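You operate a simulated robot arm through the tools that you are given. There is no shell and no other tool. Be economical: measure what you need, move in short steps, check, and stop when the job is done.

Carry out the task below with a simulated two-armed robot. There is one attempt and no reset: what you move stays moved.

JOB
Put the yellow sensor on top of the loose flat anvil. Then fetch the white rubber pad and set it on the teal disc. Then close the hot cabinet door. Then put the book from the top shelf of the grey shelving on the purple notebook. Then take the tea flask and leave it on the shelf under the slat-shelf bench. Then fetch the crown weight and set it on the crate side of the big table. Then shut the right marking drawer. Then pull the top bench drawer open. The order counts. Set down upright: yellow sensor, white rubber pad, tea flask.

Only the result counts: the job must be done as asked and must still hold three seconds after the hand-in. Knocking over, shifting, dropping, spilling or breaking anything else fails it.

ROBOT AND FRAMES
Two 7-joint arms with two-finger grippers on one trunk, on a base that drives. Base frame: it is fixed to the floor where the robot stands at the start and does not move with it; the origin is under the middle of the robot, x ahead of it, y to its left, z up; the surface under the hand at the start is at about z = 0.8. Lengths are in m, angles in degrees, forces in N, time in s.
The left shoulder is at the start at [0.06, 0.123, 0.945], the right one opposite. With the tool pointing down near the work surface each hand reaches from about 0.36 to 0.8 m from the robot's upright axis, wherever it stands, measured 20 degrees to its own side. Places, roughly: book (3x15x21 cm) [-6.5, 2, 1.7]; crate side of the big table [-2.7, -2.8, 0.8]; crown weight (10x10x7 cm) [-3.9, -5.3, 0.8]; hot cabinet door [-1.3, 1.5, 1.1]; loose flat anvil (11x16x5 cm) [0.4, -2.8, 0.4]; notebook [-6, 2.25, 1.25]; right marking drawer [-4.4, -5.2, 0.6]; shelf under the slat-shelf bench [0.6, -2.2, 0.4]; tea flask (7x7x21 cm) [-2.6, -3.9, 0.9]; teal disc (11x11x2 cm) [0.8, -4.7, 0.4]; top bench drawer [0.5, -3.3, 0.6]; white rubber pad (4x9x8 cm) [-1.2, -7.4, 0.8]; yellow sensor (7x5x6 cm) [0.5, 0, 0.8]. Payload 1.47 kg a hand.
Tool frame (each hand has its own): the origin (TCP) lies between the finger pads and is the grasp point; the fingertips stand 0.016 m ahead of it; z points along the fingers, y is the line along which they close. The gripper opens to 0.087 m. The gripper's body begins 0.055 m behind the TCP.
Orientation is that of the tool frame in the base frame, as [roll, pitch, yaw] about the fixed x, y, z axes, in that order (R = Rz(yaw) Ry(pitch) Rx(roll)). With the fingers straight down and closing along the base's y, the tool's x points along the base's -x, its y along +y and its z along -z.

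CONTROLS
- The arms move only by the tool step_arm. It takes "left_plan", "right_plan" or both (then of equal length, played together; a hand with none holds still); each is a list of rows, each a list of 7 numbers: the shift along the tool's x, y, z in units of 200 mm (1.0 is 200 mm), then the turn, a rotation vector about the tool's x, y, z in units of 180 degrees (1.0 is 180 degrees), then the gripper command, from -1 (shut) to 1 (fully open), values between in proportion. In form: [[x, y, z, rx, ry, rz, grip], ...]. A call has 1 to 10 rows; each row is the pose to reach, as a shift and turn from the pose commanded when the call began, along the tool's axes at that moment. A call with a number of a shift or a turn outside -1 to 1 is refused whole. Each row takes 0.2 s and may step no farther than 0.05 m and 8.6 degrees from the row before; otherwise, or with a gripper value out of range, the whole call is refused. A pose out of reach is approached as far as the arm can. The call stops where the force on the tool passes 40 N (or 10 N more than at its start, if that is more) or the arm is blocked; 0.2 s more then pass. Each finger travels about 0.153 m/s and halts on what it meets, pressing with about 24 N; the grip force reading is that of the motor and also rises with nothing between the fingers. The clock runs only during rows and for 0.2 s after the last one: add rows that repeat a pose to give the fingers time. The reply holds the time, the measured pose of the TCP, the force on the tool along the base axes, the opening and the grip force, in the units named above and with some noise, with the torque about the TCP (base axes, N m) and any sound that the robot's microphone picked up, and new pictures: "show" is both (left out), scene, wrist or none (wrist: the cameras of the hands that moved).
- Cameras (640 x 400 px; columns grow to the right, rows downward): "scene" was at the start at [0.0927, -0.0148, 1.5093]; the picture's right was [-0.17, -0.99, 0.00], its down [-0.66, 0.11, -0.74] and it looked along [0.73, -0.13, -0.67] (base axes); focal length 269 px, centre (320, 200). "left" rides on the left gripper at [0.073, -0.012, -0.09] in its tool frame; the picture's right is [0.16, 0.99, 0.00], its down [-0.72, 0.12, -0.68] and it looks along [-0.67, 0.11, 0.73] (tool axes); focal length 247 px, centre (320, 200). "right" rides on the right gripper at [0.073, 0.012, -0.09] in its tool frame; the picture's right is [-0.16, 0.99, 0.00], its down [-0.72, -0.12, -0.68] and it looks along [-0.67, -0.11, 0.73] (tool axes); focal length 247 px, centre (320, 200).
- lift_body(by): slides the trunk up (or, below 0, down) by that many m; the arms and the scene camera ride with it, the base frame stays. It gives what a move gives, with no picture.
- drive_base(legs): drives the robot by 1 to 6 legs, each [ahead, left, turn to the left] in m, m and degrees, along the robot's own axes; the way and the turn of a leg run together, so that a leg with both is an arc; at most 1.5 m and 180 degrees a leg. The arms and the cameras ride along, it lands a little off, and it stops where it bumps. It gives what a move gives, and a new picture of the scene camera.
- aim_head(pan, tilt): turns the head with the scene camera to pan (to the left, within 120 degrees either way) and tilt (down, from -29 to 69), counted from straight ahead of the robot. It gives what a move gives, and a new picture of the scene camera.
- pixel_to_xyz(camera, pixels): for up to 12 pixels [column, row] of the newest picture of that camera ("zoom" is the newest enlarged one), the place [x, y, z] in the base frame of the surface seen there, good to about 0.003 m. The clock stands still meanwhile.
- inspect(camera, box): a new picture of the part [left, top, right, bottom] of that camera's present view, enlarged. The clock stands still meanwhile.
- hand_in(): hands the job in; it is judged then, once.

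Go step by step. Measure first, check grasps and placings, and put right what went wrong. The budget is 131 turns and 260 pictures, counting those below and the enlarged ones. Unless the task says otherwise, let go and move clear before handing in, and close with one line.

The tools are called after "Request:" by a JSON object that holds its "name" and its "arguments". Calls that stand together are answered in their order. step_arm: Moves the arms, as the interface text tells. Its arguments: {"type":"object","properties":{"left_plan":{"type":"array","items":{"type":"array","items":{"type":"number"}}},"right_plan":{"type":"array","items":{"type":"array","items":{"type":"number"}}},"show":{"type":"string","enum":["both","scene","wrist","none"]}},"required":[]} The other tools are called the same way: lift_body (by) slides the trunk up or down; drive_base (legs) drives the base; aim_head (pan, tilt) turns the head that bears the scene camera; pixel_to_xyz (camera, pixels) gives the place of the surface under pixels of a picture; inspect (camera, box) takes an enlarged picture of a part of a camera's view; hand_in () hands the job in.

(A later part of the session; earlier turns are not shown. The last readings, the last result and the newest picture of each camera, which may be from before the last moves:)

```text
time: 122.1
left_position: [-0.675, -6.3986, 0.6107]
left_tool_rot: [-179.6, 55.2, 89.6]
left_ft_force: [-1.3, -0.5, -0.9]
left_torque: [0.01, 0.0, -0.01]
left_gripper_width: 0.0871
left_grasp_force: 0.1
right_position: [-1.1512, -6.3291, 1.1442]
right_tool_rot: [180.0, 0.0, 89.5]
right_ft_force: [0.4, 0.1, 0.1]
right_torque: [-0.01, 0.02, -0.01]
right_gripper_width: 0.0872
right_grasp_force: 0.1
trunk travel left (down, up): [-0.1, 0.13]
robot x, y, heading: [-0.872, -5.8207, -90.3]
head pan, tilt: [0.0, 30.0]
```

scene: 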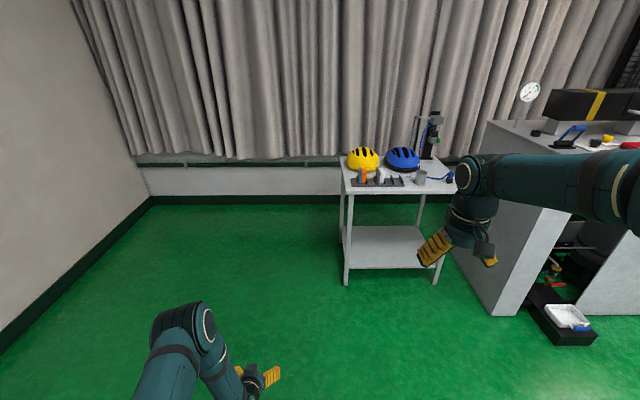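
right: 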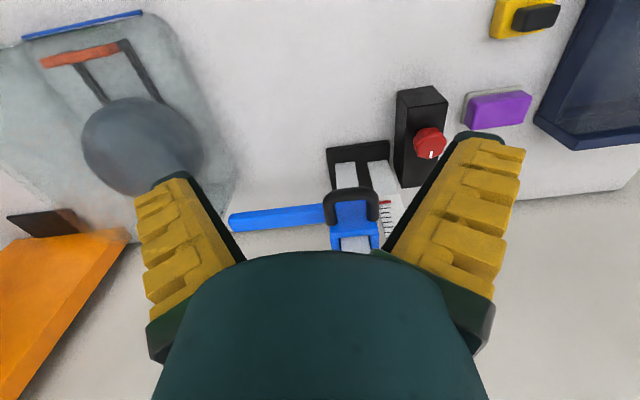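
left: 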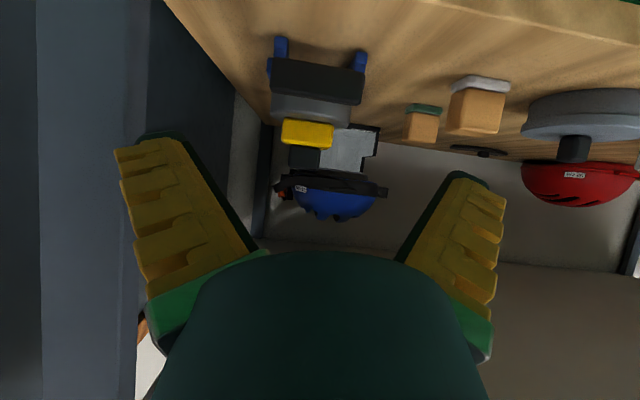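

The small table at (395,180) holds two helmets and a rack with an orange and a white piece at (381,175). I enlarge and measure.

Request:
{"name": "inspect", "arguments": {"camera": "scene", "box": [335, 140, 465, 205]}}

Request:
{"name": "pixel_to_xyz", "arguments": {"camera": "zoom", "pixels": [[228, 165], [228, 195], [215, 170], [245, 180], [140, 180], [90, 205], [330, 215], [425, 190], [50, 260], [600, 225], [340, 90], [300, 180]]}}

```text
4.92 times, centred on (400, 172) of scene
```

zoom: 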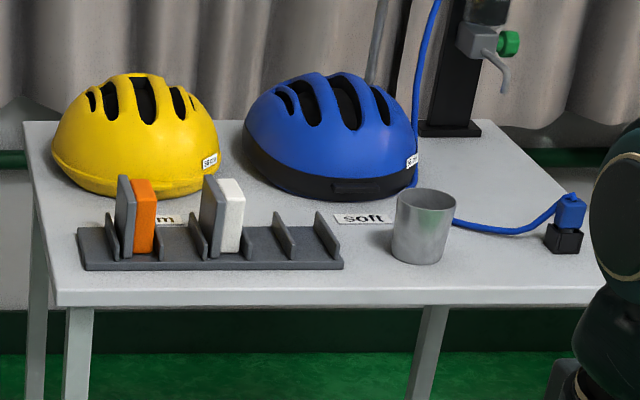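

```text
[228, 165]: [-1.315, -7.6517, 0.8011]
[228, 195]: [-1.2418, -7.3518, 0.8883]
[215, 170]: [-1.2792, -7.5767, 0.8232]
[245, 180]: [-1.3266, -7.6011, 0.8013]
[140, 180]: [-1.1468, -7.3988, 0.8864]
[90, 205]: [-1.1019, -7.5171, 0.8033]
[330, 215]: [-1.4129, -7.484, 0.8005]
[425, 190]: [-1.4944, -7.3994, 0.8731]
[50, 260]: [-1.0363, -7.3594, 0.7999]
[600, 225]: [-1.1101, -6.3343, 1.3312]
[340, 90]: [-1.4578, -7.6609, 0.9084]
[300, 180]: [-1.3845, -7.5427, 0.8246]
```

The white pad with its grey back stands in a rack slot at about (-1.23,-7.38), top z 0.888, and dividers sit on both sides. I raise the tilted left hand to about 0.855 and drive in front of it.

Request:
{"name": "step_arm", "arguments": {"left_plan": [[-0.16, 0, -0.115, 0, 0, 0, 1], [-0.33, 0, -0.23, 0, 0, 0, 1], [-0.5, 0, -0.35, 0, 0, 0, 1], [-0.67, 0, -0.47, 0, 0, 0, 1], [-0.84, 0, -0.59, 0, 0, 0, 1], [-1.0, 0, -0.7, 0, 0, 0, 1]], "show": "none"}}

Request:
{"name": "drive_base", "arguments": {"legs": [[0.7, -0.45, 0.4]]}}

Request:
{"name": "aim_head", "arguments": {"pan": 0, "tilt": 45}}

```text
time: 123.5
left_position: [-0.6743, -6.3993, 0.8555]
left_tool_rot: [-179.7, 55.1, 89.5]
left_ft_force: [-0.7, 0.9, -1.1]
left_torque: [0.01, 0.02, -0.01]
left_gripper_width: 0.0873
left_grasp_force: 0.1
right_position: [-1.1524, -6.3283, 1.1451]
right_tool_rot: [-179.9, 0.1, 89.5]
right_ft_force: [-0.2, 0.3, -0.1]
right_torque: [-0.01, -0.01, 0.01]
right_gripper_width: 0.0869
right_grasp_force: 0.1
trunk travel left (down, up): [-0.1, 0.13]
robot x, y, heading: [-0.871, -5.8203, -90.3]
head pan, tilt: [0.0, 30.0]
```

```text
time: 128.0
left_position: [-1.1306, -7.0905, 0.8564]
left_tool_rot: [-179.8, 55.0, 89.7]
left_ft_force: [0.7, 0.2, -0.4]
left_torque: [0.0, -0.02, -0.01]
left_gripper_width: 0.0869
left_grasp_force: 0.0
right_position: [-1.6092, -7.0209, 1.1445]
right_tool_rot: [-180.0, 0.0, 89.6]
right_ft_force: [-0.3, -0.6, -0.4]
right_torque: [0.0, -0.02, 0.05]
right_gripper_width: 0.0871
right_grasp_force: 0.1
trunk travel left (down, up): [-0.1, 0.13]
robot x, y, heading: [-1.3278, -6.5124, -90.4]
head pan, tilt: [0.0, 30.0]
```

scene: 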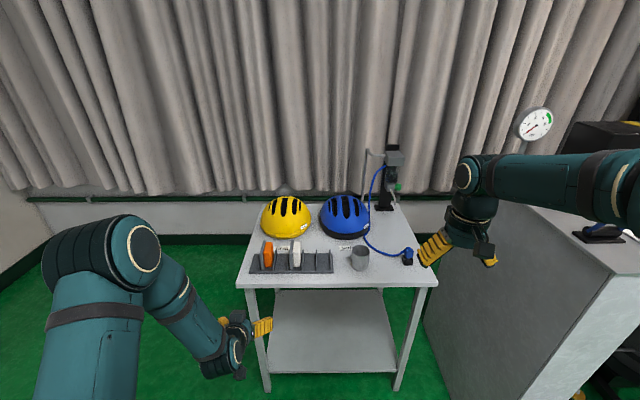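

```text
time: 128.8
left_position: [-1.1298, -7.09, 0.8564]
left_tool_rot: [-179.8, 55.2, 89.8]
left_ft_force: [0.2, 0.4, 0.3]
left_torque: [0.01, 0.01, -0.04]
left_gripper_width: 0.0871
left_grasp_force: 0.1
right_position: [-1.6084, -7.0214, 1.144]
right_tool_rot: [180.0, 0.0, 89.6]
right_ft_force: [-0.1, 0.3, 0.0]
right_torque: [0.02, 0.02, 0.01]
right_gripper_width: 0.0871
right_grasp_force: 0.1
trunk travel left (down, up): [-0.1, 0.13]
robot x, y, heading: [-1.3284, -6.5105, -90.3]
head pan, tilt: [0.0, 45.0]
```

scene: 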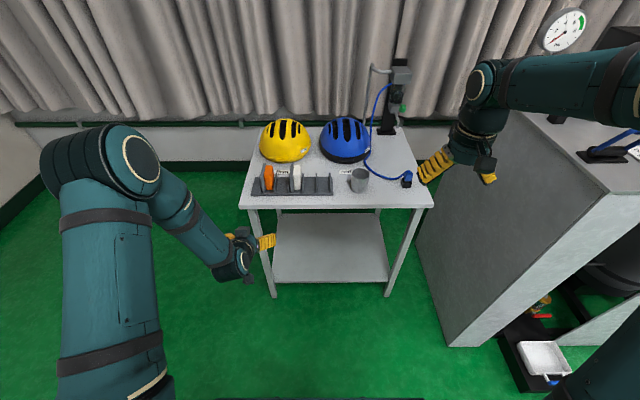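

Request:
{"name": "inspect", "arguments": {"camera": "scene", "box": [245, 155, 345, 205]}}

Request:
{"name": "pixel_to_xyz", "arguments": {"camera": "zoom", "pixels": [[335, 65], [335, 130], [300, 70], [355, 70], [320, 190], [400, 130], [455, 130], [255, 140], [330, 95], [290, 190], [240, 160], [160, 100]]}}

```text
6.40 times, centred on (295, 180) of scene
```

zoom: 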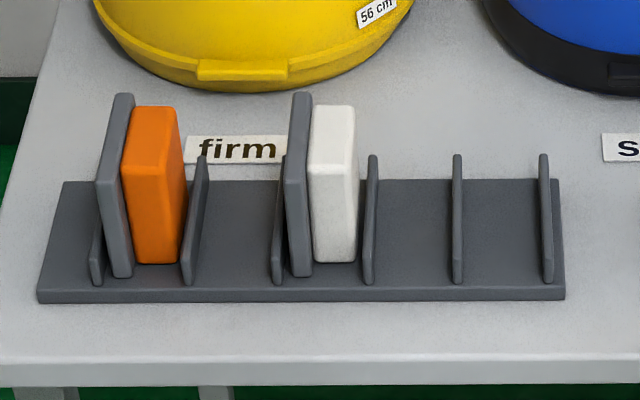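

```text
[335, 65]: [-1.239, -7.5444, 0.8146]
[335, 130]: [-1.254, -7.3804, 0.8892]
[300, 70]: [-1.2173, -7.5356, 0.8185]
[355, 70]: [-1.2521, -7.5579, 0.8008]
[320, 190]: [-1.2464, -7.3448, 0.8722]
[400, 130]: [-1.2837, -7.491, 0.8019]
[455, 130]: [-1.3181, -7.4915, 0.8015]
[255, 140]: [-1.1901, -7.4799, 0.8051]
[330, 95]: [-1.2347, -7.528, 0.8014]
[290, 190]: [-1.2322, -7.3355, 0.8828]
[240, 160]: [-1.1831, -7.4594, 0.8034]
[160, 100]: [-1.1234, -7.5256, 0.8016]
```

The pad pair (grey plus white) spans zoom columns 287-357, with dividers close on both sides at 278 and 370. I need the divider heights.

Request:
{"name": "pixel_to_xyz", "arguments": {"camera": "zoom", "pixels": [[373, 160], [371, 200], [369, 240], [368, 278], [457, 160], [457, 200], [457, 240], [457, 278], [276, 240], [276, 278], [338, 258], [345, 115]]}}

```text
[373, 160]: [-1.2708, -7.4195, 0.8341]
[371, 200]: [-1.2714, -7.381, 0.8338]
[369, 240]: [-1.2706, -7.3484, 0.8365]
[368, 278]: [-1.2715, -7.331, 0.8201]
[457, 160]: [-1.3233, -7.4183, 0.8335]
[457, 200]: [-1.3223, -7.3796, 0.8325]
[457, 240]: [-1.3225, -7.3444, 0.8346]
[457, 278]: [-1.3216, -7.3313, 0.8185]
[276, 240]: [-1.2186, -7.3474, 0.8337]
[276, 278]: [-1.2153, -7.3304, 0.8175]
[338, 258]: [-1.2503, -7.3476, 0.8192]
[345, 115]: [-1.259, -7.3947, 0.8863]
```

Divider tops are at z 0.835, the pad pair is centred at x≈-1.248 with its top at 0.888, so gripping at z≈0.866 clears everything. I shift the hand right 0.118 m and up 3 cm, and drive 0.19 m closer.

Request:
{"name": "step_arm", "arguments": {"left_plan": [[-0.04, -0.2, -0.03, 0, 0, 0, 1], [-0.08, -0.4, -0.06, 0, 0, 0, 1], [-0.123, -0.59, -0.086, 0, 0, 0, 1]], "show": "none"}}

Request:
{"name": "drive_base", "arguments": {"legs": [[0.18, 0, 0.3]]}}

Request:
{"name": "inspect", "arguments": {"camera": "left", "box": [160, 0, 480, 200]}}

```text
time: 129.6
left_position: [-1.2492, -7.0894, 0.8871]
left_tool_rot: [-179.8, 55.1, 89.8]
left_ft_force: [0.3, 0.9, -0.5]
left_torque: [0.03, 0.0, 0.01]
left_gripper_width: 0.0868
left_grasp_force: 0.0
right_position: [-1.6097, -7.0214, 1.1445]
right_tool_rot: [179.9, 0.0, 89.7]
right_ft_force: [0.7, 0.2, 0.6]
right_torque: [-0.02, -0.03, 0.0]
right_gripper_width: 0.087
right_grasp_force: 0.0
trunk travel left (down, up): [-0.1, 0.13]
robot x, y, heading: [-1.3336, -6.5135, -90.5]
head pan, tilt: [0.0, 45.0]
```

```text
time: 131.1
left_position: [-1.2464, -7.2674, 0.8858]
left_tool_rot: [-179.7, 55.1, 89.9]
left_ft_force: [0.0, -0.3, 1.0]
left_torque: [0.0, 0.01, -0.03]
left_gripper_width: 0.0869
left_grasp_force: 0.0
right_position: [-1.6074, -7.1986, 1.1435]
right_tool_rot: [179.9, -0.1, 89.8]
right_ft_force: [0.3, -0.5, -0.8]
right_torque: [0.05, -0.02, -0.01]
right_gripper_width: 0.0869
right_grasp_force: 0.1
trunk travel left (down, up): [-0.1, 0.13]
robot x, y, heading: [-1.3288, -6.688, -90.3]
head pan, tilt: [0.0, 45.0]
```

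scene: 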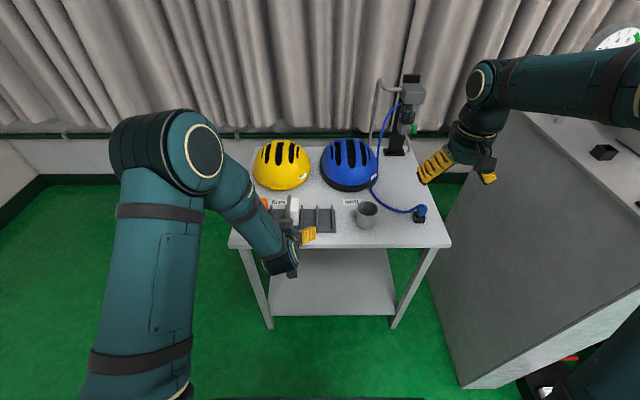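

```text
2.00 times, centred on (320, 100) of left
```

zoom: 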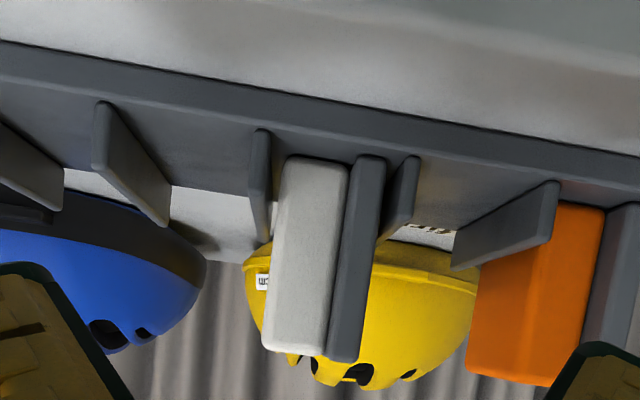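

The pad is centred between the fingers. I lower 2 cm, slide in to y -7.385, and close.

Request:
{"name": "step_arm", "arguments": {"left_plan": [[0.052, -0.008, 0.098, 0, 0, 0, 1], [-0.051, -0.008, 0.245, 0, 0, 0, 1], [-0.154, -0.008, 0.392, 0, 0, 0, 1], [-0.256, -0.008, 0.538, 0, 0, 0, 1], [-0.256, -0.008, 0.538, 0, 0, 0, 0.2], [-0.256, -0.008, 0.538, 0, 0, 0, -0.5], [-0.256, -0.008, 0.538, 0, 0, 0, -1], [-0.256, -0.008, 0.538, 0, 0, 0, -1]], "show": "both"}}

```text
time: 132.9
left_position: [-1.2495, -7.3829, 0.868]
left_tool_rot: [-179.6, 55.0, 90.1]
left_ft_force: [1.8, -0.1, 3.7]
left_torque: [0.04, 0.02, 0.0]
left_gripper_width: 0.0335
left_grasp_force: 24.4
right_position: [-1.6064, -7.1979, 1.1439]
right_tool_rot: [-180.0, -0.1, 89.9]
right_ft_force: [-0.3, 0.1, 0.2]
right_torque: [-0.02, 0.01, 0.01]
right_gripper_width: 0.087
right_grasp_force: 0.0
trunk travel left (down, up): [-0.1, 0.13]
robot x, y, heading: [-1.3319, -6.6887, -90.0]
head pan, tilt: [0.0, 45.0]
```

scene: 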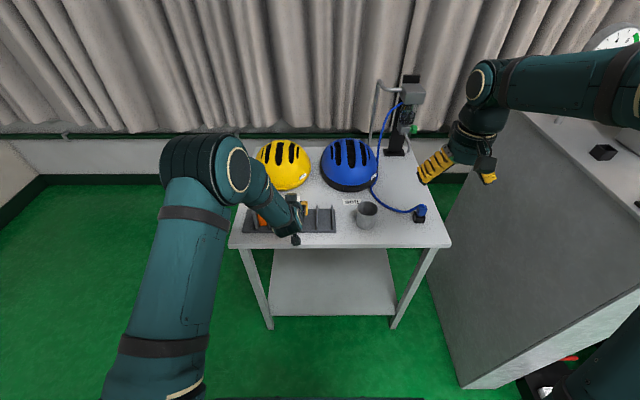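
left: 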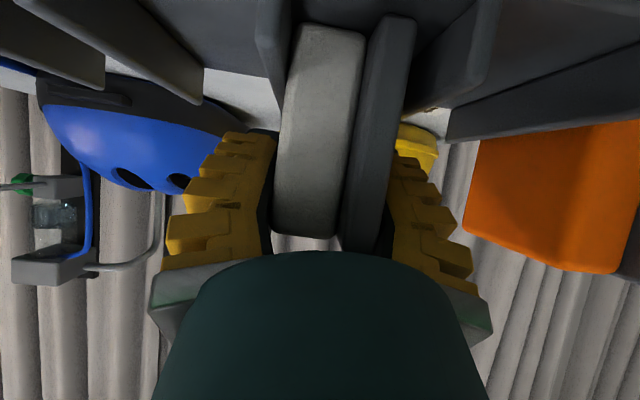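

The pad is held (33.5 mm, 24 N). I lift it straight up 9 cm and back the base away.

Request:
{"name": "step_arm", "arguments": {"left_plan": [[-0.1, 0, -0.07, 0, 0, 0, -1], [-0.2, 0, -0.14, 0, 0, 0, -1], [-0.3, 0, -0.21, 0, 0, 0, -1], [-0.37, 0, -0.26, 0, 0, 0, -1], [-0.37, 0, -0.26, 0, 0, 0, -1]], "show": "wrist"}}

Request:
{"name": "drive_base", "arguments": {"legs": [[-0.6, 0, 0], [0, 0.7, 0], [-1.2, 0, 0], [0, 0, 90]]}}

```text
time: 134.1
left_position: [-1.2489, -7.3837, 0.9563]
left_tool_rot: [-179.7, 55.1, 89.9]
left_ft_force: [-0.3, -0.2, -2.0]
left_torque: [0.01, -0.02, -0.06]
left_gripper_width: 0.0332
left_grasp_force: 23.4
right_position: [-1.607, -7.1997, 1.1448]
right_tool_rot: [179.9, 0.0, 89.9]
right_ft_force: [0.1, -0.4, 0.7]
right_torque: [0.0, -0.01, -0.02]
right_gripper_width: 0.0869
right_grasp_force: 0.1
trunk travel left (down, up): [-0.1, 0.13]
robot x, y, heading: [-1.3313, -6.6882, -90.3]
head pan, tilt: [0.0, 45.0]
```

left: 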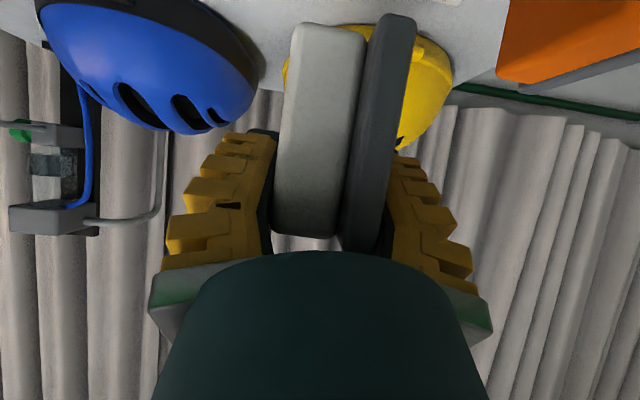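

```text
time: 153.2
left_position: [0.0503, -4.7679, 0.9572]
left_tool_rot: [-179.7, 55.0, -179.1]
left_ft_force: [-0.2, 0.2, -1.5]
left_torque: [-0.01, 0.01, 0.02]
left_gripper_width: 0.0325
left_grasp_force: 24.2
right_position: [-0.1268, -5.1287, 1.1442]
right_tool_rot: [-180.0, 0.0, -179.2]
right_ft_force: [-0.3, 0.9, 0.0]
right_torque: [-0.01, 0.02, 0.0]
right_gripper_width: 0.0869
right_grasp_force: 0.0
trunk travel left (down, up): [-0.1, 0.13]
robot x, y, heading: [-0.6434, -4.8593, 0.6]
head pan, tilt: [0.0, 45.0]
```

scene: 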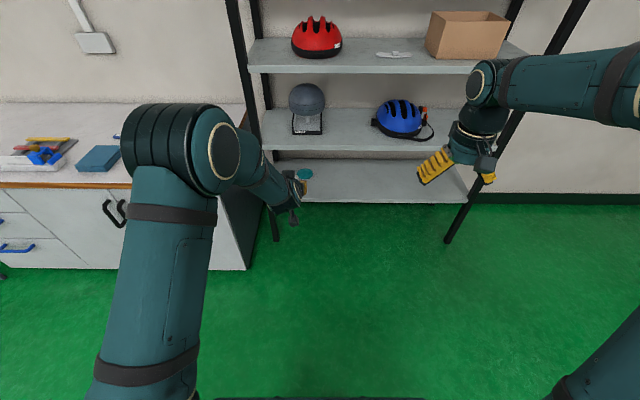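

The rack is ahead; the teal disc is at (304,173) on its low shelf. I measure the disc, shelves and posts.

Request:
{"name": "inspect", "arguments": {"camera": "scene", "box": [230, 80, 470, 230]}}

Request:
{"name": "pixel_to_xyz", "arguments": {"camera": "scene", "pixels": [[304, 171], [300, 175], [310, 169], [350, 200], [350, 180], [300, 152], [300, 145], [350, 150], [465, 200], [275, 235], [330, 72], [262, 147]]}}

```text
2.67 times, centred on (350, 155) of scene
```

zoom: 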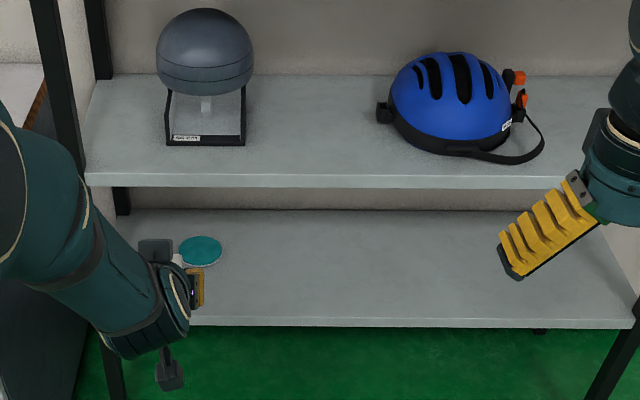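

```text
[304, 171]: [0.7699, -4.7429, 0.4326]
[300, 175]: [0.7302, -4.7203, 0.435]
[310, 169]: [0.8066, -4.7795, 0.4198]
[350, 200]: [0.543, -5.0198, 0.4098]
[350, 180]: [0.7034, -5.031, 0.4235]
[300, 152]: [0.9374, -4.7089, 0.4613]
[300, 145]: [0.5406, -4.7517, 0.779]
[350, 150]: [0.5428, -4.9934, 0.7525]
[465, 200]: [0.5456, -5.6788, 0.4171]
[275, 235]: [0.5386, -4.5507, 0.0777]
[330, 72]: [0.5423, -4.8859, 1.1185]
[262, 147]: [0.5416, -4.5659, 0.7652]
```

Low shelf z≈0.42, next shelf's underside ≈0.75, rack front x≈0.54, disc near (0.77,-4.745) with top ≈0.436. I lower the trunk, stretch the left arm low at z≈0.508 outside the rack, and pull the right hand back so it won't meet the upper shelf.

Request:
{"name": "lift_body", "arguments": {"by": -0.1}}

Request:
{"name": "step_arm", "arguments": {"left_plan": [[0.164, 0, 0.115, 0, 0, 0, -1], [0.328, 0, 0.23, 0, 0, 0, -1], [0.492, 0, 0.345, 0, 0, 0, -1], [0.656, 0, 0.46, 0, 0, 0, -1], [0.82, 0, 0.574, 0, 0, 0, -1]], "right_plan": [[0.12, 0, 0, 0, 0, 0, 1], [0.24, 0, 0, 0, 0, 0, 1], [0.36, 0, 0, 0, 0, 0, 1], [0.48, 0, 0, 0, 0, 0, 1], [0.5, 0, 0, 0, 0, 0, 1]], "show": "none"}}

Request:
{"name": "step_arm", "arguments": {"left_plan": [[0.095, 0, 0.19, 0, 0, 0, -1], [0.19, 0, 0.38, 0, 0, 0, -1], [0.285, 0, 0.57, 0, 0, 0, -1], [0.38, 0, 0.755, 0, 0, 0, -1]], "show": "scene"}}

```text
time: 154.6
left_position: [0.0514, -4.7669, 0.8567]
left_tool_rot: [-179.7, 55.1, -179.0]
left_ft_force: [-0.1, -0.9, -2.0]
left_torque: [0.0, 0.02, 0.02]
left_gripper_width: 0.0324
left_grasp_force: 23.9
right_position: [-0.1283, -5.1281, 1.045]
right_tool_rot: [179.9, 0.0, -179.3]
right_ft_force: [-0.2, 0.9, 0.8]
right_torque: [0.02, -0.02, 0.01]
right_gripper_width: 0.087
right_grasp_force: 0.0
trunk travel left (down, up): [0.0, 0.23]
robot x, y, heading: [-0.6455, -4.8609, 0.8]
head pan, tilt: [0.0, 45.0]
```

```text
time: 155.8
left_position: [0.0522, -4.7674, 0.6567]
left_tool_rot: [-179.7, 55.1, -179.0]
left_ft_force: [0.4, -0.2, -1.5]
left_torque: [0.0, 0.0, -0.02]
left_gripper_width: 0.032
left_grasp_force: 24.0
right_position: [-0.2277, -5.1299, 1.0444]
right_tool_rot: [-180.0, 0.0, -179.1]
right_ft_force: [0.7, -0.1, 0.0]
right_torque: [0.0, 0.0, 0.0]
right_gripper_width: 0.0874
right_grasp_force: 0.1
trunk travel left (down, up): [0.0, 0.23]
robot x, y, heading: [-0.647, -4.8617, 0.7]
head pan, tilt: [0.0, 45.0]
```

```text
time: 156.8
left_position: [0.1311, -4.766, 0.5061]
left_tool_rot: [-179.7, 55.0, -178.9]
left_ft_force: [0.5, 0.2, -0.7]
left_torque: [-0.04, 0.07, -0.02]
left_gripper_width: 0.0322
left_grasp_force: 24.0
right_position: [-0.2272, -5.1299, 1.0443]
right_tool_rot: [-180.0, 0.1, -179.1]
right_ft_force: [0.3, 0.3, 0.2]
right_torque: [-0.02, 0.04, -0.01]
right_gripper_width: 0.0871
right_grasp_force: 0.0
trunk travel left (down, up): [0.0, 0.23]
robot x, y, heading: [-0.6463, -4.8621, 0.7]
head pan, tilt: [0.0, 45.0]
```

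scene: 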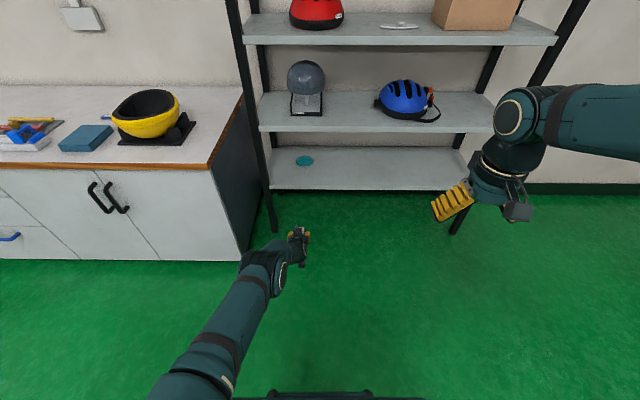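

The disc is fully visible at (304,161). I measure its edges precisely.

Request:
{"name": "inspect", "arguments": {"camera": "scene", "box": [280, 145, 328, 175]}}

Request:
{"name": "pixel_to_xyz", "arguments": {"camera": "zoom", "pixels": [[215, 215], [320, 155], [320, 215], [320, 265], [425, 215], [320, 340], [250, 180], [400, 250]]}}

Request:
{"name": "pixel_to_xyz", "arguments": {"camera": "scene", "pixels": [[310, 189], [310, 133], [310, 129], [268, 190]]}}

```text
13.33 times, centred on (304, 160) of scene
```

zoom: 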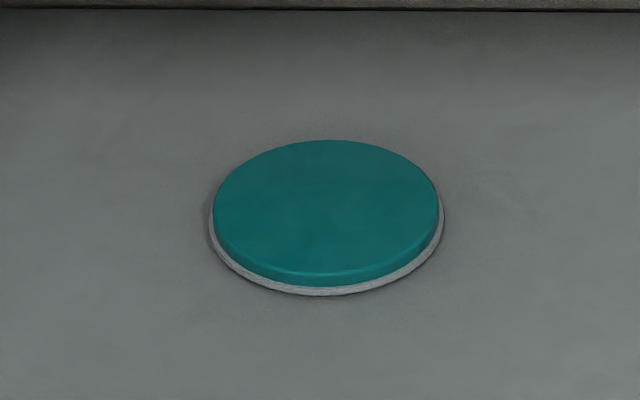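

```text
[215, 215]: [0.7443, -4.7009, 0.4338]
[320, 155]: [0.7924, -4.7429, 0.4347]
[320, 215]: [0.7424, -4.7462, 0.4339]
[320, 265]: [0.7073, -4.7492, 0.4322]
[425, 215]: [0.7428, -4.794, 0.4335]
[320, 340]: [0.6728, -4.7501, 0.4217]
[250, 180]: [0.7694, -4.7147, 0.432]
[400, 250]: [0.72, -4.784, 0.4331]
```

```text
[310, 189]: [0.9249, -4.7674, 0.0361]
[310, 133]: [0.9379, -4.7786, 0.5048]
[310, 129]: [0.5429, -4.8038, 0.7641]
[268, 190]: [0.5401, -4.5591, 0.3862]
```

Disc centre is (0.753,-4.751), top 0.434; the pad's bottom is at 0.447, 1.3 cm above. I drive straight in about 0.62 m.

Request:
{"name": "drive_base", "arguments": {"legs": [[0.62, 0.007, 0]]}}

Request:
{"name": "inspect", "arguments": {"camera": "left", "box": [160, 0, 480, 200]}}

```text
time: 160.3
left_position: [0.7442, -4.7573, 0.4985]
left_tool_rot: [-179.6, 54.1, -179.5]
left_ft_force: [-0.9, 0.1, -1.8]
left_torque: [0.04, -0.01, 0.0]
left_gripper_width: 0.0322
left_grasp_force: 24.1
right_position: [0.3932, -5.1193, 1.0442]
right_tool_rot: [180.0, 0.0, -179.5]
right_ft_force: [0.1, 0.4, -1.7]
right_torque: [-0.01, 0.01, 0.0]
right_gripper_width: 0.0868
right_grasp_force: 0.1
trunk travel left (down, up): [0.0, 0.23]
robot x, y, heading: [-0.0211, -4.8473, 0.4]
head pan, tilt: [0.0, 45.0]
stopped in leg 1: the robot was blocked; the commanded pose is now the measured one
```

scene: 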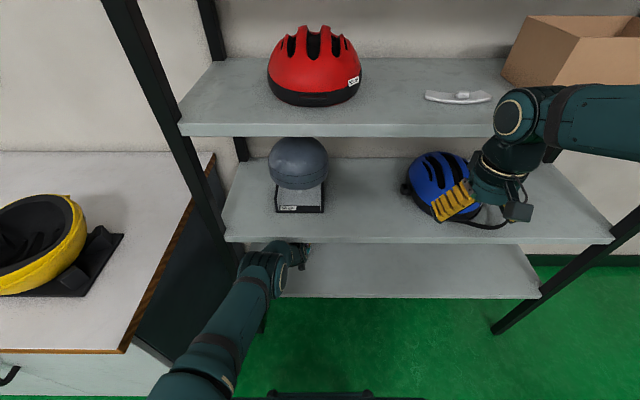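

```text
2.00 times, centred on (320, 100) of left
```

zoom: 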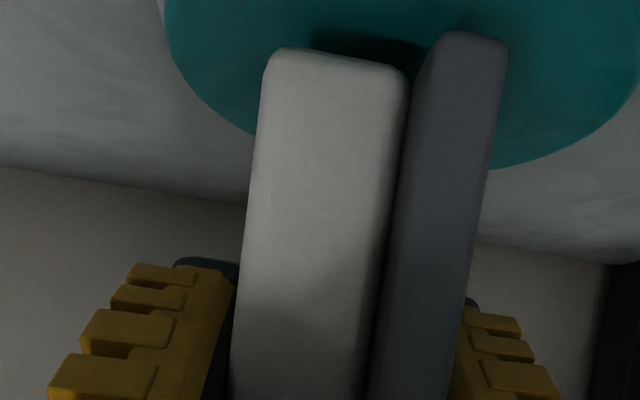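

The base stopped against something (forearm near the shelf above), but the pad is over the disc: TCP (0.744,-4.757,0.4985). I lower gently with a small correction.

Request:
{"name": "step_arm", "arguments": {"left_plan": [[0.005, 0.015, 0.015, 0, -0.003, 0, -1], [0.012, 0.025, 0.033, 0, -0.005, 0, -1], [0.02, 0.025, 0.04, 0, -0.005, 0, -1]], "show": "wrist"}}

```text
time: 161.1
left_position: [0.7504, -4.7528, 0.49]
left_tool_rot: [-179.8, 55.0, -179.6]
left_ft_force: [0.8, 0.8, -1.0]
left_torque: [0.02, -0.03, 0.03]
left_gripper_width: 0.0323
left_grasp_force: 23.8
right_position: [0.3931, -5.1178, 1.0444]
right_tool_rot: [-179.9, 0.0, -179.5]
right_ft_force: [0.4, -0.9, 0.3]
right_torque: [0.0, 0.0, 0.01]
right_gripper_width: 0.0869
right_grasp_force: 0.0
trunk travel left (down, up): [0.0, 0.23]
robot x, y, heading: [-0.0201, -4.8478, 0.3]
head pan, tilt: [0.0, 45.0]
```

left: 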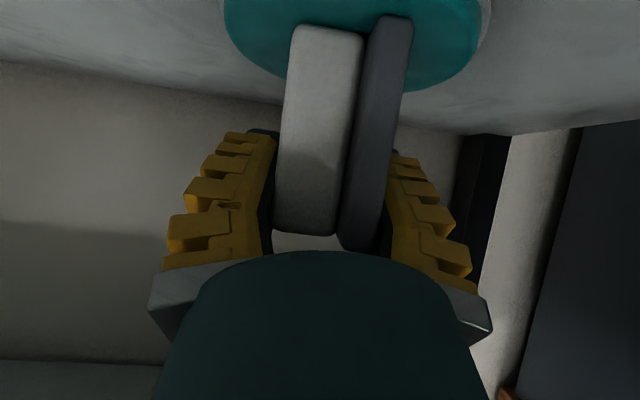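

No contact yet at TCP z 0.490. I lower another 6 mm.

Request:
{"name": "step_arm", "arguments": {"left_plan": [[0.008, 0, 0.006, 0, 0, 0, -1], [0.016, 0, 0.011, 0, 0, 0, -1], [0.025, 0, 0.017, 0, 0, 0, -1]], "show": "none"}}

```text
time: 161.9
left_position: [0.7518, -4.7513, 0.4887]
left_tool_rot: [-179.9, 55.6, -179.7]
left_ft_force: [0.3, 0.0, 14.8]
left_torque: [-0.06, -0.15, 0.03]
left_gripper_width: 0.0337
left_grasp_force: 24.2
right_position: [0.3914, -5.1172, 1.044]
right_tool_rot: [180.0, 0.0, -179.5]
right_ft_force: [0.2, 0.3, 0.0]
right_torque: [-0.01, 0.01, -0.01]
right_gripper_width: 0.0869
right_grasp_force: 0.1
trunk travel left (down, up): [0.0, 0.23]
robot x, y, heading: [-0.0217, -4.8452, 0.7]
head pan, tilt: [0.0, 45.0]
```

Contact at 15 N. I relax 5 mm, open, and drive straight back out.

Request:
{"name": "step_arm", "arguments": {"left_plan": [[-0.018, 0, -0.013, 0, 0, 0, -1], [-0.018, 0, -0.013, 0, 0, 0, 0], [-0.018, 0, -0.013, 0, 0, 0, 1], [-0.018, 0, -0.013, 0, 0, 0, 1], [-0.018, 0, -0.013, 0, 0, 0, 1]], "show": "none"}}

Request:
{"name": "drive_base", "arguments": {"legs": [[-0.55, 0, 0]]}}

Request:
{"name": "inspect", "arguments": {"camera": "scene", "box": [260, 80, 360, 200]}}

```text
time: 163.1
left_position: [0.7491, -4.7524, 0.4878]
left_tool_rot: [-179.7, 54.9, -179.5]
left_ft_force: [-0.1, 0.1, 0.8]
left_torque: [0.0, 0.02, -0.01]
left_gripper_width: 0.0872
left_grasp_force: 0.2
right_position: [0.3923, -5.1173, 1.0438]
right_tool_rot: [-179.9, 0.0, -179.4]
right_ft_force: [0.5, -1.1, 0.0]
right_torque: [0.0, -0.02, -0.01]
right_gripper_width: 0.0871
right_grasp_force: 0.0
trunk travel left (down, up): [0.0, 0.23]
robot x, y, heading: [-0.0235, -4.8486, 0.6]
head pan, tilt: [0.0, 45.0]
```

```text
time: 166.2
left_position: [0.1932, -4.7526, 0.489]
left_tool_rot: [-179.7, 55.2, -179.1]
left_ft_force: [0.6, -0.3, 0.3]
left_torque: [-0.02, 0.01, 0.03]
left_gripper_width: 0.0871
left_grasp_force: 0.1
right_position: [-0.1623, -5.1216, 1.0438]
right_tool_rot: [-179.9, 0.0, -179.1]
right_ft_force: [-0.9, -0.5, -0.1]
right_torque: [0.04, -0.03, 0.03]
right_gripper_width: 0.0871
right_grasp_force: 0.0
trunk travel left (down, up): [0.0, 0.23]
robot x, y, heading: [-0.5763, -4.8581, 0.7]
head pan, tilt: [0.0, 45.0]
```

scene: 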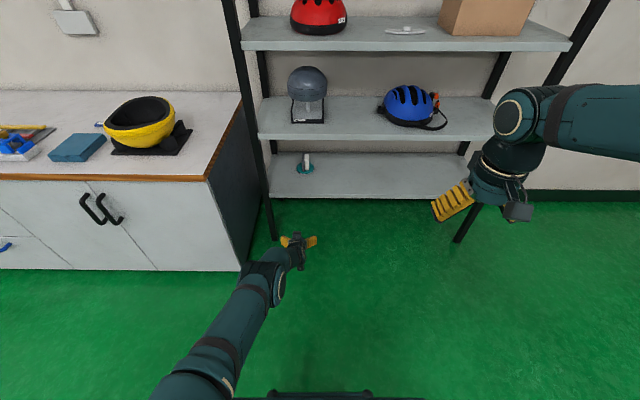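

```text
3.33 times, centred on (310, 140) of scene
```

zoom: 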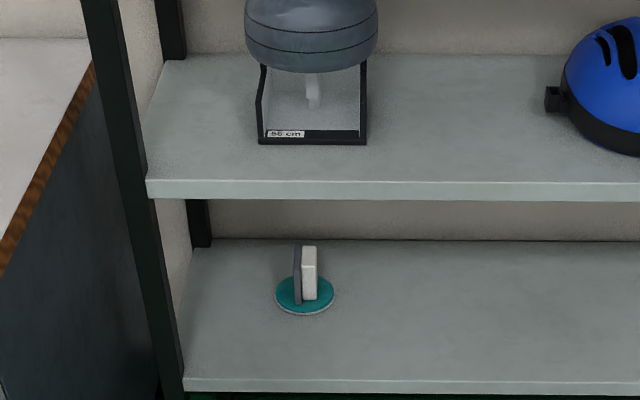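

The pad stands upright on the teal disc (zoom (305,280)); job two is done. Next is the hot cabinet door near (-1.3,1.5): I raise the trunk, turn and drive along the aisle to look.

Request:
{"name": "drive_base", "arguments": {"legs": [[-0.32, 0, 0], [0, 0, 89], [1.5, 0, 0], [1.5, 0, 0], [1.1, 0, 0]]}}

Request:
{"name": "lift_body", "arguments": {"by": 0.1}}

Request:
{"name": "aim_head", "arguments": {"pan": 10, "tilt": 20}}

```text
time: 191.5
left_position: [-1.2492, -0.0088, 0.4879]
left_tool_rot: [-179.7, 54.9, -85.5]
left_ft_force: [0.7, -0.3, 0.2]
left_torque: [0.0, -0.02, 0.0]
left_gripper_width: 0.0869
left_grasp_force: 0.0
right_position: [-0.8603, -0.3406, 1.0439]
right_tool_rot: [180.0, -0.1, -85.5]
right_ft_force: [-0.2, 0.1, -0.3]
right_torque: [-0.01, -0.01, 0.0]
right_gripper_width: 0.0871
right_grasp_force: 0.0
trunk travel left (down, up): [0.0, 0.23]
robot x, y, heading: [-1.0997, -0.7753, 94.4]
head pan, tilt: [0.0, 45.0]
```

scene: 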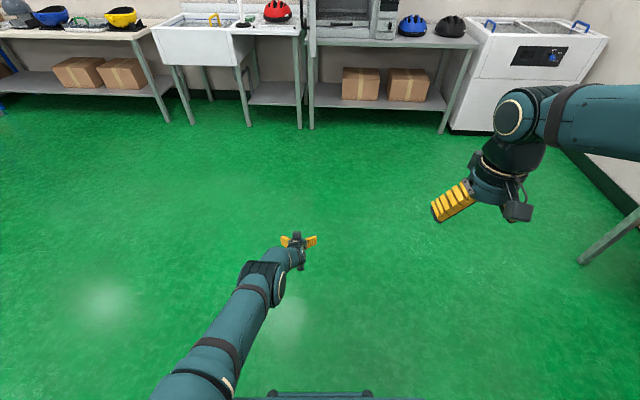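

```text
time: 192.8
left_position: [-1.2502, -0.008, 0.5883]
left_tool_rot: [-179.7, 55.0, -85.6]
left_ft_force: [0.9, 0.3, -0.6]
left_torque: [0.02, 0.01, 0.02]
left_gripper_width: 0.0867
left_grasp_force: 0.0
right_position: [-0.8609, -0.34, 1.1439]
right_tool_rot: [180.0, 0.1, -85.5]
right_ft_force: [-0.2, -0.2, 0.9]
right_torque: [0.0, -0.01, 0.01]
right_gripper_width: 0.0872
right_grasp_force: 0.0
trunk travel left (down, up): [-0.1, 0.13]
robot x, y, heading: [-1.1047, -0.7746, 94.5]
head pan, tilt: [0.0, 45.0]
```

```text
time: 193.7
left_position: [-1.2503, -0.0082, 0.5885]
left_tool_rot: [-179.7, 55.0, -85.6]
left_ft_force: [0.6, 0.5, 0.2]
left_torque: [0.0, -0.03, -0.01]
left_gripper_width: 0.087
left_grasp_force: 0.0
right_position: [-0.8592, -0.3411, 1.1437]
right_tool_rot: [180.0, 0.0, -85.5]
right_ft_force: [-0.3, -0.5, -0.6]
right_torque: [-0.01, 0.05, 0.0]
right_gripper_width: 0.0871
right_grasp_force: 0.0
trunk travel left (down, up): [-0.1, 0.13]
robot x, y, heading: [-1.1019, -0.7738, 94.5]
head pan, tilt: [10.0, 20.0]
```

scene: 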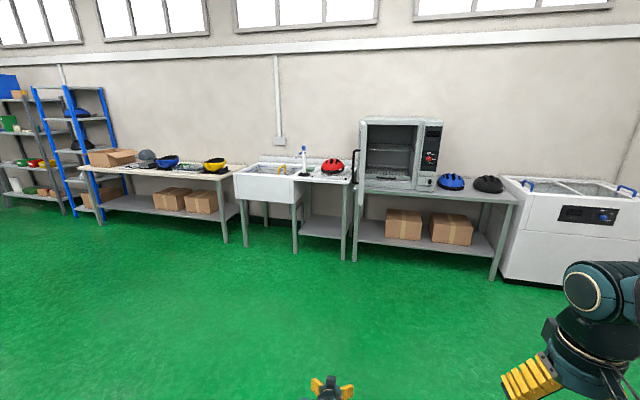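

The hot cabinet is at (400,155) with its door swung open, seen edge-on at its left side (360,175). I enlarge and measure.

Request:
{"name": "inspect", "arguments": {"camera": "scene", "box": [330, 105, 460, 215]}}

Request:
{"name": "pixel_to_xyz", "arguments": {"camera": "scene", "pixels": [[359, 165], [355, 155], [359, 205], [363, 130], [364, 185], [380, 185], [415, 185], [427, 130], [440, 180], [420, 125], [335, 166], [450, 182]]}}

```text
3.64 times, centred on (395, 160) of scene
```

zoom: 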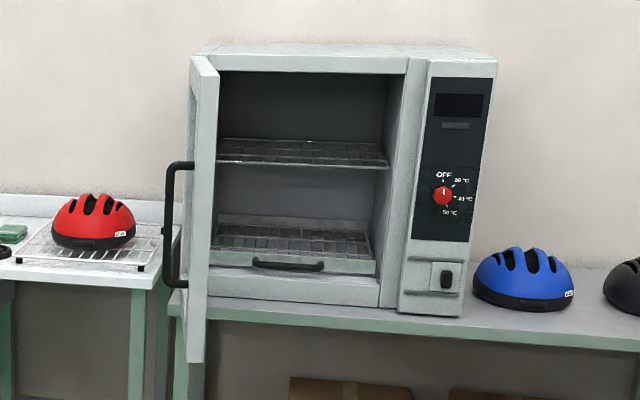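

```text
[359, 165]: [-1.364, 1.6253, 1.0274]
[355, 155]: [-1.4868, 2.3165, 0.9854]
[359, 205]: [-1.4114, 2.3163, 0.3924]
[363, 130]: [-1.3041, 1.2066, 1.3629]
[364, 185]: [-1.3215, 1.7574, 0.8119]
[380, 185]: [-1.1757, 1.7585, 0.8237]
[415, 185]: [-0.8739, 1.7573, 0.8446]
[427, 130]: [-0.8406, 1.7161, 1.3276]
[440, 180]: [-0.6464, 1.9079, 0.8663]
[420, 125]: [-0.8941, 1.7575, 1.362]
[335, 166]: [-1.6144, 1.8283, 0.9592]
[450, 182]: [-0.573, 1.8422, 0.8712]
```

The door's free edge is at about (-1.304,1.207), hinged near (-1.33,1.75). I measure the door's bottom, the handle and the bench edge.

Request:
{"name": "pixel_to_xyz", "arguments": {"camera": "zoom", "pixels": [[205, 75], [197, 355], [203, 200], [168, 165], [166, 250], [172, 282], [188, 300], [190, 340], [190, 100], [300, 315], [250, 300], [182, 222]]}}

```text
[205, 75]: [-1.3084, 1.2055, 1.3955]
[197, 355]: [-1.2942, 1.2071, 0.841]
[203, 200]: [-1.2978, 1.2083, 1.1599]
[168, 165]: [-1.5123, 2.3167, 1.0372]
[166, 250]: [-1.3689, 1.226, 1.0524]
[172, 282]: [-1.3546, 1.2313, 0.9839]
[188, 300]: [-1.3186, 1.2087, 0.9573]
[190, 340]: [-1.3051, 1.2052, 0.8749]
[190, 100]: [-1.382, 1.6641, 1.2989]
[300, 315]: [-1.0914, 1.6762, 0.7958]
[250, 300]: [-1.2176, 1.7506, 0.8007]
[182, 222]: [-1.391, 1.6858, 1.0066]
```

Door: free edge y 1.207, z 0.83..1.40, handle z 0.97..1.22 on the outer side. I'll push above the handle at z≈1.30 with the shut left hand; first I raise the trunk and the hand.

Request:
{"name": "lift_body", "arguments": {"by": 0.13}}

Request:
{"name": "step_arm", "arguments": {"left_plan": [[-0.131, 0, -0.153, 0, 0, 0, -1], [-0.262, 0, -0.306, 0, 0, 0, -1], [-0.393, 0, -0.459, 0, 0, 0, -1], [-0.524, 0, -0.612, 0, 0, 0, -1], [-0.655, 0, -0.765, 0, 0, 0, -1]], "show": "none"}}

Request:
{"name": "step_arm", "arguments": {"left_plan": [[-0.131, 0, -0.153, 0, 0, 0, -1], [-0.262, 0, -0.306, 0, 0, 0, -1], [-0.393, 0, -0.459, 0, 0, 0, -1], [-0.524, 0, -0.612, 0, 0, 0, -1], [-0.655, 0, -0.765, 0, 0, 0, -1]], "show": "none"}}

Request:
{"name": "step_arm", "arguments": {"left_plan": [[-0.131, 0, -0.153, 0, 0, 0, -1], [-0.262, 0, -0.306, 0, 0, 0, -1], [-0.393, 0, -0.459, 0, 0, 0, -1], [-0.524, 0, -0.612, 0, 0, 0, -1], [-0.655, 0, -0.765, 0, 0, 0, -1]], "show": "none"}}

Request:
{"name": "drive_base", "arguments": {"legs": [[0, 0, -4.5], [0, 0.3, 0], [1.0, 0, 0]]}}

```text
time: 195.3
left_position: [-1.2495, -0.0088, 0.7179]
left_tool_rot: [-179.7, 55.0, -85.5]
left_ft_force: [-0.6, 0.7, -0.6]
left_torque: [-0.04, -0.01, 0.01]
left_gripper_width: 0.0866
left_grasp_force: 0.1
right_position: [-0.8605, -0.3412, 1.2733]
right_tool_rot: [179.9, 0.0, -85.5]
right_ft_force: [-1.2, 0.5, -0.3]
right_torque: [-0.01, -0.03, -0.03]
right_gripper_width: 0.0868
right_grasp_force: 0.1
trunk travel left (down, up): [-0.23, 0.0]
robot x, y, heading: [-1.1026, -0.7721, 94.7]
head pan, tilt: [10.0, 20.0]
```

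```text
time: 196.5
left_position: [-1.2479, -0.0594, 0.9133]
left_tool_rot: [-179.8, 55.2, -85.6]
left_ft_force: [-0.9, 1.1, 0.6]
left_torque: [0.01, 0.03, 0.0]
left_gripper_width: 0.0
left_grasp_force: 24.0
right_position: [-0.8596, -0.3422, 1.2741]
right_tool_rot: [-179.9, 0.0, -85.5]
right_ft_force: [0.8, -0.4, 1.3]
right_torque: [0.03, 0.01, 0.02]
right_gripper_width: 0.0871
right_grasp_force: 0.0
trunk travel left (down, up): [-0.23, 0.0]
robot x, y, heading: [-1.0998, -0.7731, 94.4]
head pan, tilt: [10.0, 20.0]
```

```text
time: 197.7
left_position: [-1.2436, -0.1107, 1.1112]
left_tool_rot: [-179.8, 55.2, -85.5]
left_ft_force: [-0.3, -0.1, 0.3]
left_torque: [0.0, 0.01, -0.02]
left_gripper_width: 0.0001
left_grasp_force: 24.0
right_position: [-0.8592, -0.3404, 1.2729]
right_tool_rot: [179.9, 0.0, -85.5]
right_ft_force: [0.6, 0.0, 0.2]
right_torque: [0.04, 0.0, 0.04]
right_gripper_width: 0.0868
right_grasp_force: 0.0
trunk travel left (down, up): [-0.23, 0.0]
robot x, y, heading: [-1.0983, -0.7722, 94.5]
head pan, tilt: [10.0, 20.0]
```

```text
time: 198.9
left_position: [-1.2395, -0.1597, 1.3051]
left_tool_rot: [-179.8, 55.1, -85.6]
left_ft_force: [0.3, 0.3, 1.1]
left_torque: [0.0, -0.02, 0.02]
left_gripper_width: 0.0001
left_grasp_force: 24.0
right_position: [-0.8591, -0.3412, 1.2737]
right_tool_rot: [-180.0, -0.1, -85.4]
right_ft_force: [0.2, -0.1, 0.6]
right_torque: [0.01, 0.03, 0.0]
right_gripper_width: 0.0872
right_grasp_force: 0.0
trunk travel left (down, up): [-0.23, 0.0]
robot x, y, heading: [-1.1017, -0.7738, 94.4]
head pan, tilt: [10.0, 20.0]
```

```text
time: 207.4
left_position: [-1.485, 0.848, 1.3028]
left_tool_rot: [-179.6, 55.1, -90.5]
left_ft_force: [0.8, 0.5, -0.2]
left_torque: [-0.01, 0.0, 0.0]
left_gripper_width: 0.0001
left_grasp_force: 24.2
right_position: [-1.1217, 0.6323, 1.2744]
right_tool_rot: [179.9, 0.0, -90.3]
right_ft_force: [0.1, 0.0, 1.3]
right_torque: [-0.01, 0.01, 0.0]
right_gripper_width: 0.087
right_grasp_force: 0.1
trunk travel left (down, up): [-0.23, 0.0]
robot x, y, heading: [-1.3958, 0.2218, 89.6]
head pan, tilt: [10.0, 20.0]
```

scene: 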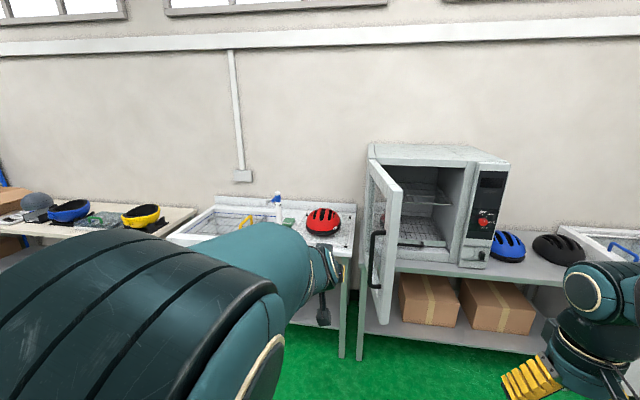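

The shut left hand is at (-1.485,0.848,1.303), left of the door. I drive it in beside the door and sweep it round along the closing arc.

Request:
{"name": "drive_base", "arguments": {"legs": [[0.45, 0, 0], [0.05, -0.29, 0], [0.135, -0.165, 0], [0.125, -0.06, 0]]}}

```text
time: 215.5
left_position: [-0.9862, 1.6046, 1.3023]
left_tool_rot: [180.0, 55.2, -88.9]
left_ft_force: [-11.8, 3.9, 1.0]
left_torque: [-0.03, -0.17, 0.16]
left_gripper_width: 0.0
left_grasp_force: 23.4
right_position: [-0.6091, 1.3903, 1.2727]
right_tool_rot: [179.8, 0.0, -90.0]
right_ft_force: [0.5, 1.0, -0.6]
right_torque: [0.0, 0.04, 0.0]
right_gripper_width: 0.0867
right_grasp_force: 0.0
trunk travel left (down, up): [-0.23, 0.0]
robot x, y, heading: [-0.8864, 0.9785, 89.8]
head pan, tilt: [10.0, 20.0]
stopped in leg 4: the force on the tool passed its limit at 42 N (the readings are from after the stop); the commanded pose is now the measured one
```

scene: 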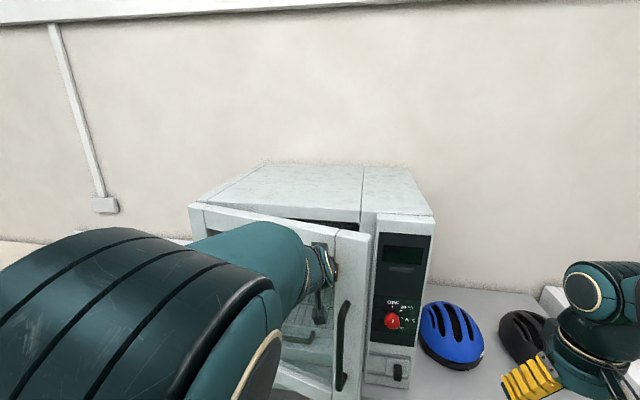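

The door is nearly shut; the push stopped at 42 N, with a sideways load on the hand. I relieve sideways 1.5 cm and push forward with the arm.

Request:
{"name": "step_arm", "arguments": {"left_plan": [[0.02, 0.05, -0.03, 0, 0, 0, -1], [-0.03, 0.08, 0.04, 0, 0, 0, -1], [-0.09, 0.08, 0.13, 0, 0, 0, -1], [-0.15, 0.08, 0.22, 0, 0, 0, -1], [-0.21, 0.08, 0.3, 0, 0, 0, -1], [-0.27, 0.08, 0.385, 0, 0, 0, -1]], "show": "scene"}}

```text
time: 216.9
left_position: [-0.9981, 1.6969, 1.3036]
left_tool_rot: [-179.9, 55.1, -89.5]
left_ft_force: [-0.9, 0.0, 0.6]
left_torque: [0.03, -0.03, 0.0]
left_gripper_width: 0.0
left_grasp_force: 23.5
right_position: [-0.6095, 1.3889, 1.2732]
right_tool_rot: [179.9, 0.1, -90.1]
right_ft_force: [-0.6, 0.0, 0.0]
right_torque: [0.0, 0.0, 0.0]
right_gripper_width: 0.0869
right_grasp_force: 0.0
trunk travel left (down, up): [-0.23, 0.0]
robot x, y, heading: [-0.8874, 0.9732, 90.1]
head pan, tilt: [10.0, 20.0]
```

scene: 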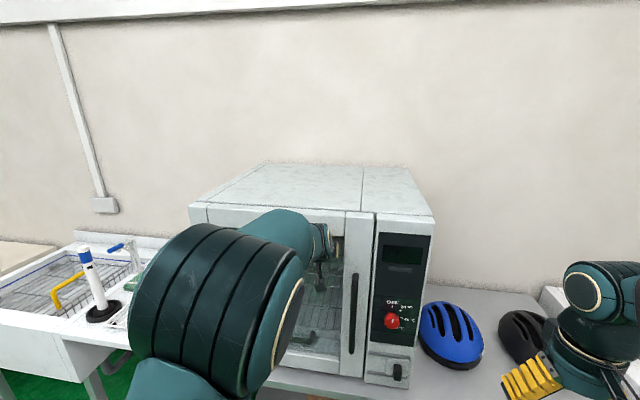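

The door now looks flush. I push another 2.5 cm to be sure and look closely.

Request:
{"name": "step_arm", "arguments": {"left_plan": [[-0.035, 0, 0.05, 0, 0, 0, -1], [-0.072, 0, 0.102, 0, 0, 0, -1]], "show": "none"}}

Request:
{"name": "inspect", "arguments": {"camera": "scene", "box": [180, 160, 440, 400]}}

Request:
{"name": "pixel_to_xyz", "arguments": {"camera": "zoom", "pixels": [[420, 160], [410, 130], [470, 115], [395, 330], [60, 120], [300, 140]]}}

```text
time: 217.5
left_position: [-0.9986, 1.7154, 1.3031]
left_tool_rot: [-180.0, 54.8, -89.5]
left_ft_force: [0.2, -29.2, -6.0]
left_torque: [0.07, 0.06, -0.11]
left_gripper_width: 0.0056
left_grasp_force: 27.7
right_position: [-0.6091, 1.3856, 1.2757]
right_tool_rot: [-180.0, 0.2, -90.2]
right_ft_force: [-0.2, 0.0, -0.6]
right_torque: [0.0, -0.01, 0.04]
right_gripper_width: 0.087
right_grasp_force: 0.1
trunk travel left (down, up): [-0.23, 0.0]
robot x, y, heading: [-0.8831, 0.9783, 89.7]
head pan, tilt: [10.0, 20.0]
```

```text
1.67 times, centred on (310, 280) of scene
```

zoom: 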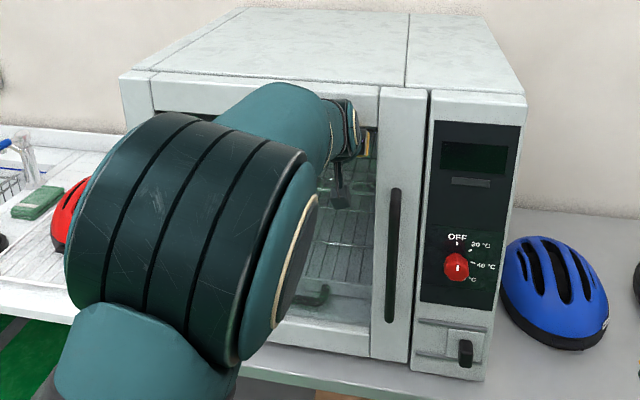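

```text
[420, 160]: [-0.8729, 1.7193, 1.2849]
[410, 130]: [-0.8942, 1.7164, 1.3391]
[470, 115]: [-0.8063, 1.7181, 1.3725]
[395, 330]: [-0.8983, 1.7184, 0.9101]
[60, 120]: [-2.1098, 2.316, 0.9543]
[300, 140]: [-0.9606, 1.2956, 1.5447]
```

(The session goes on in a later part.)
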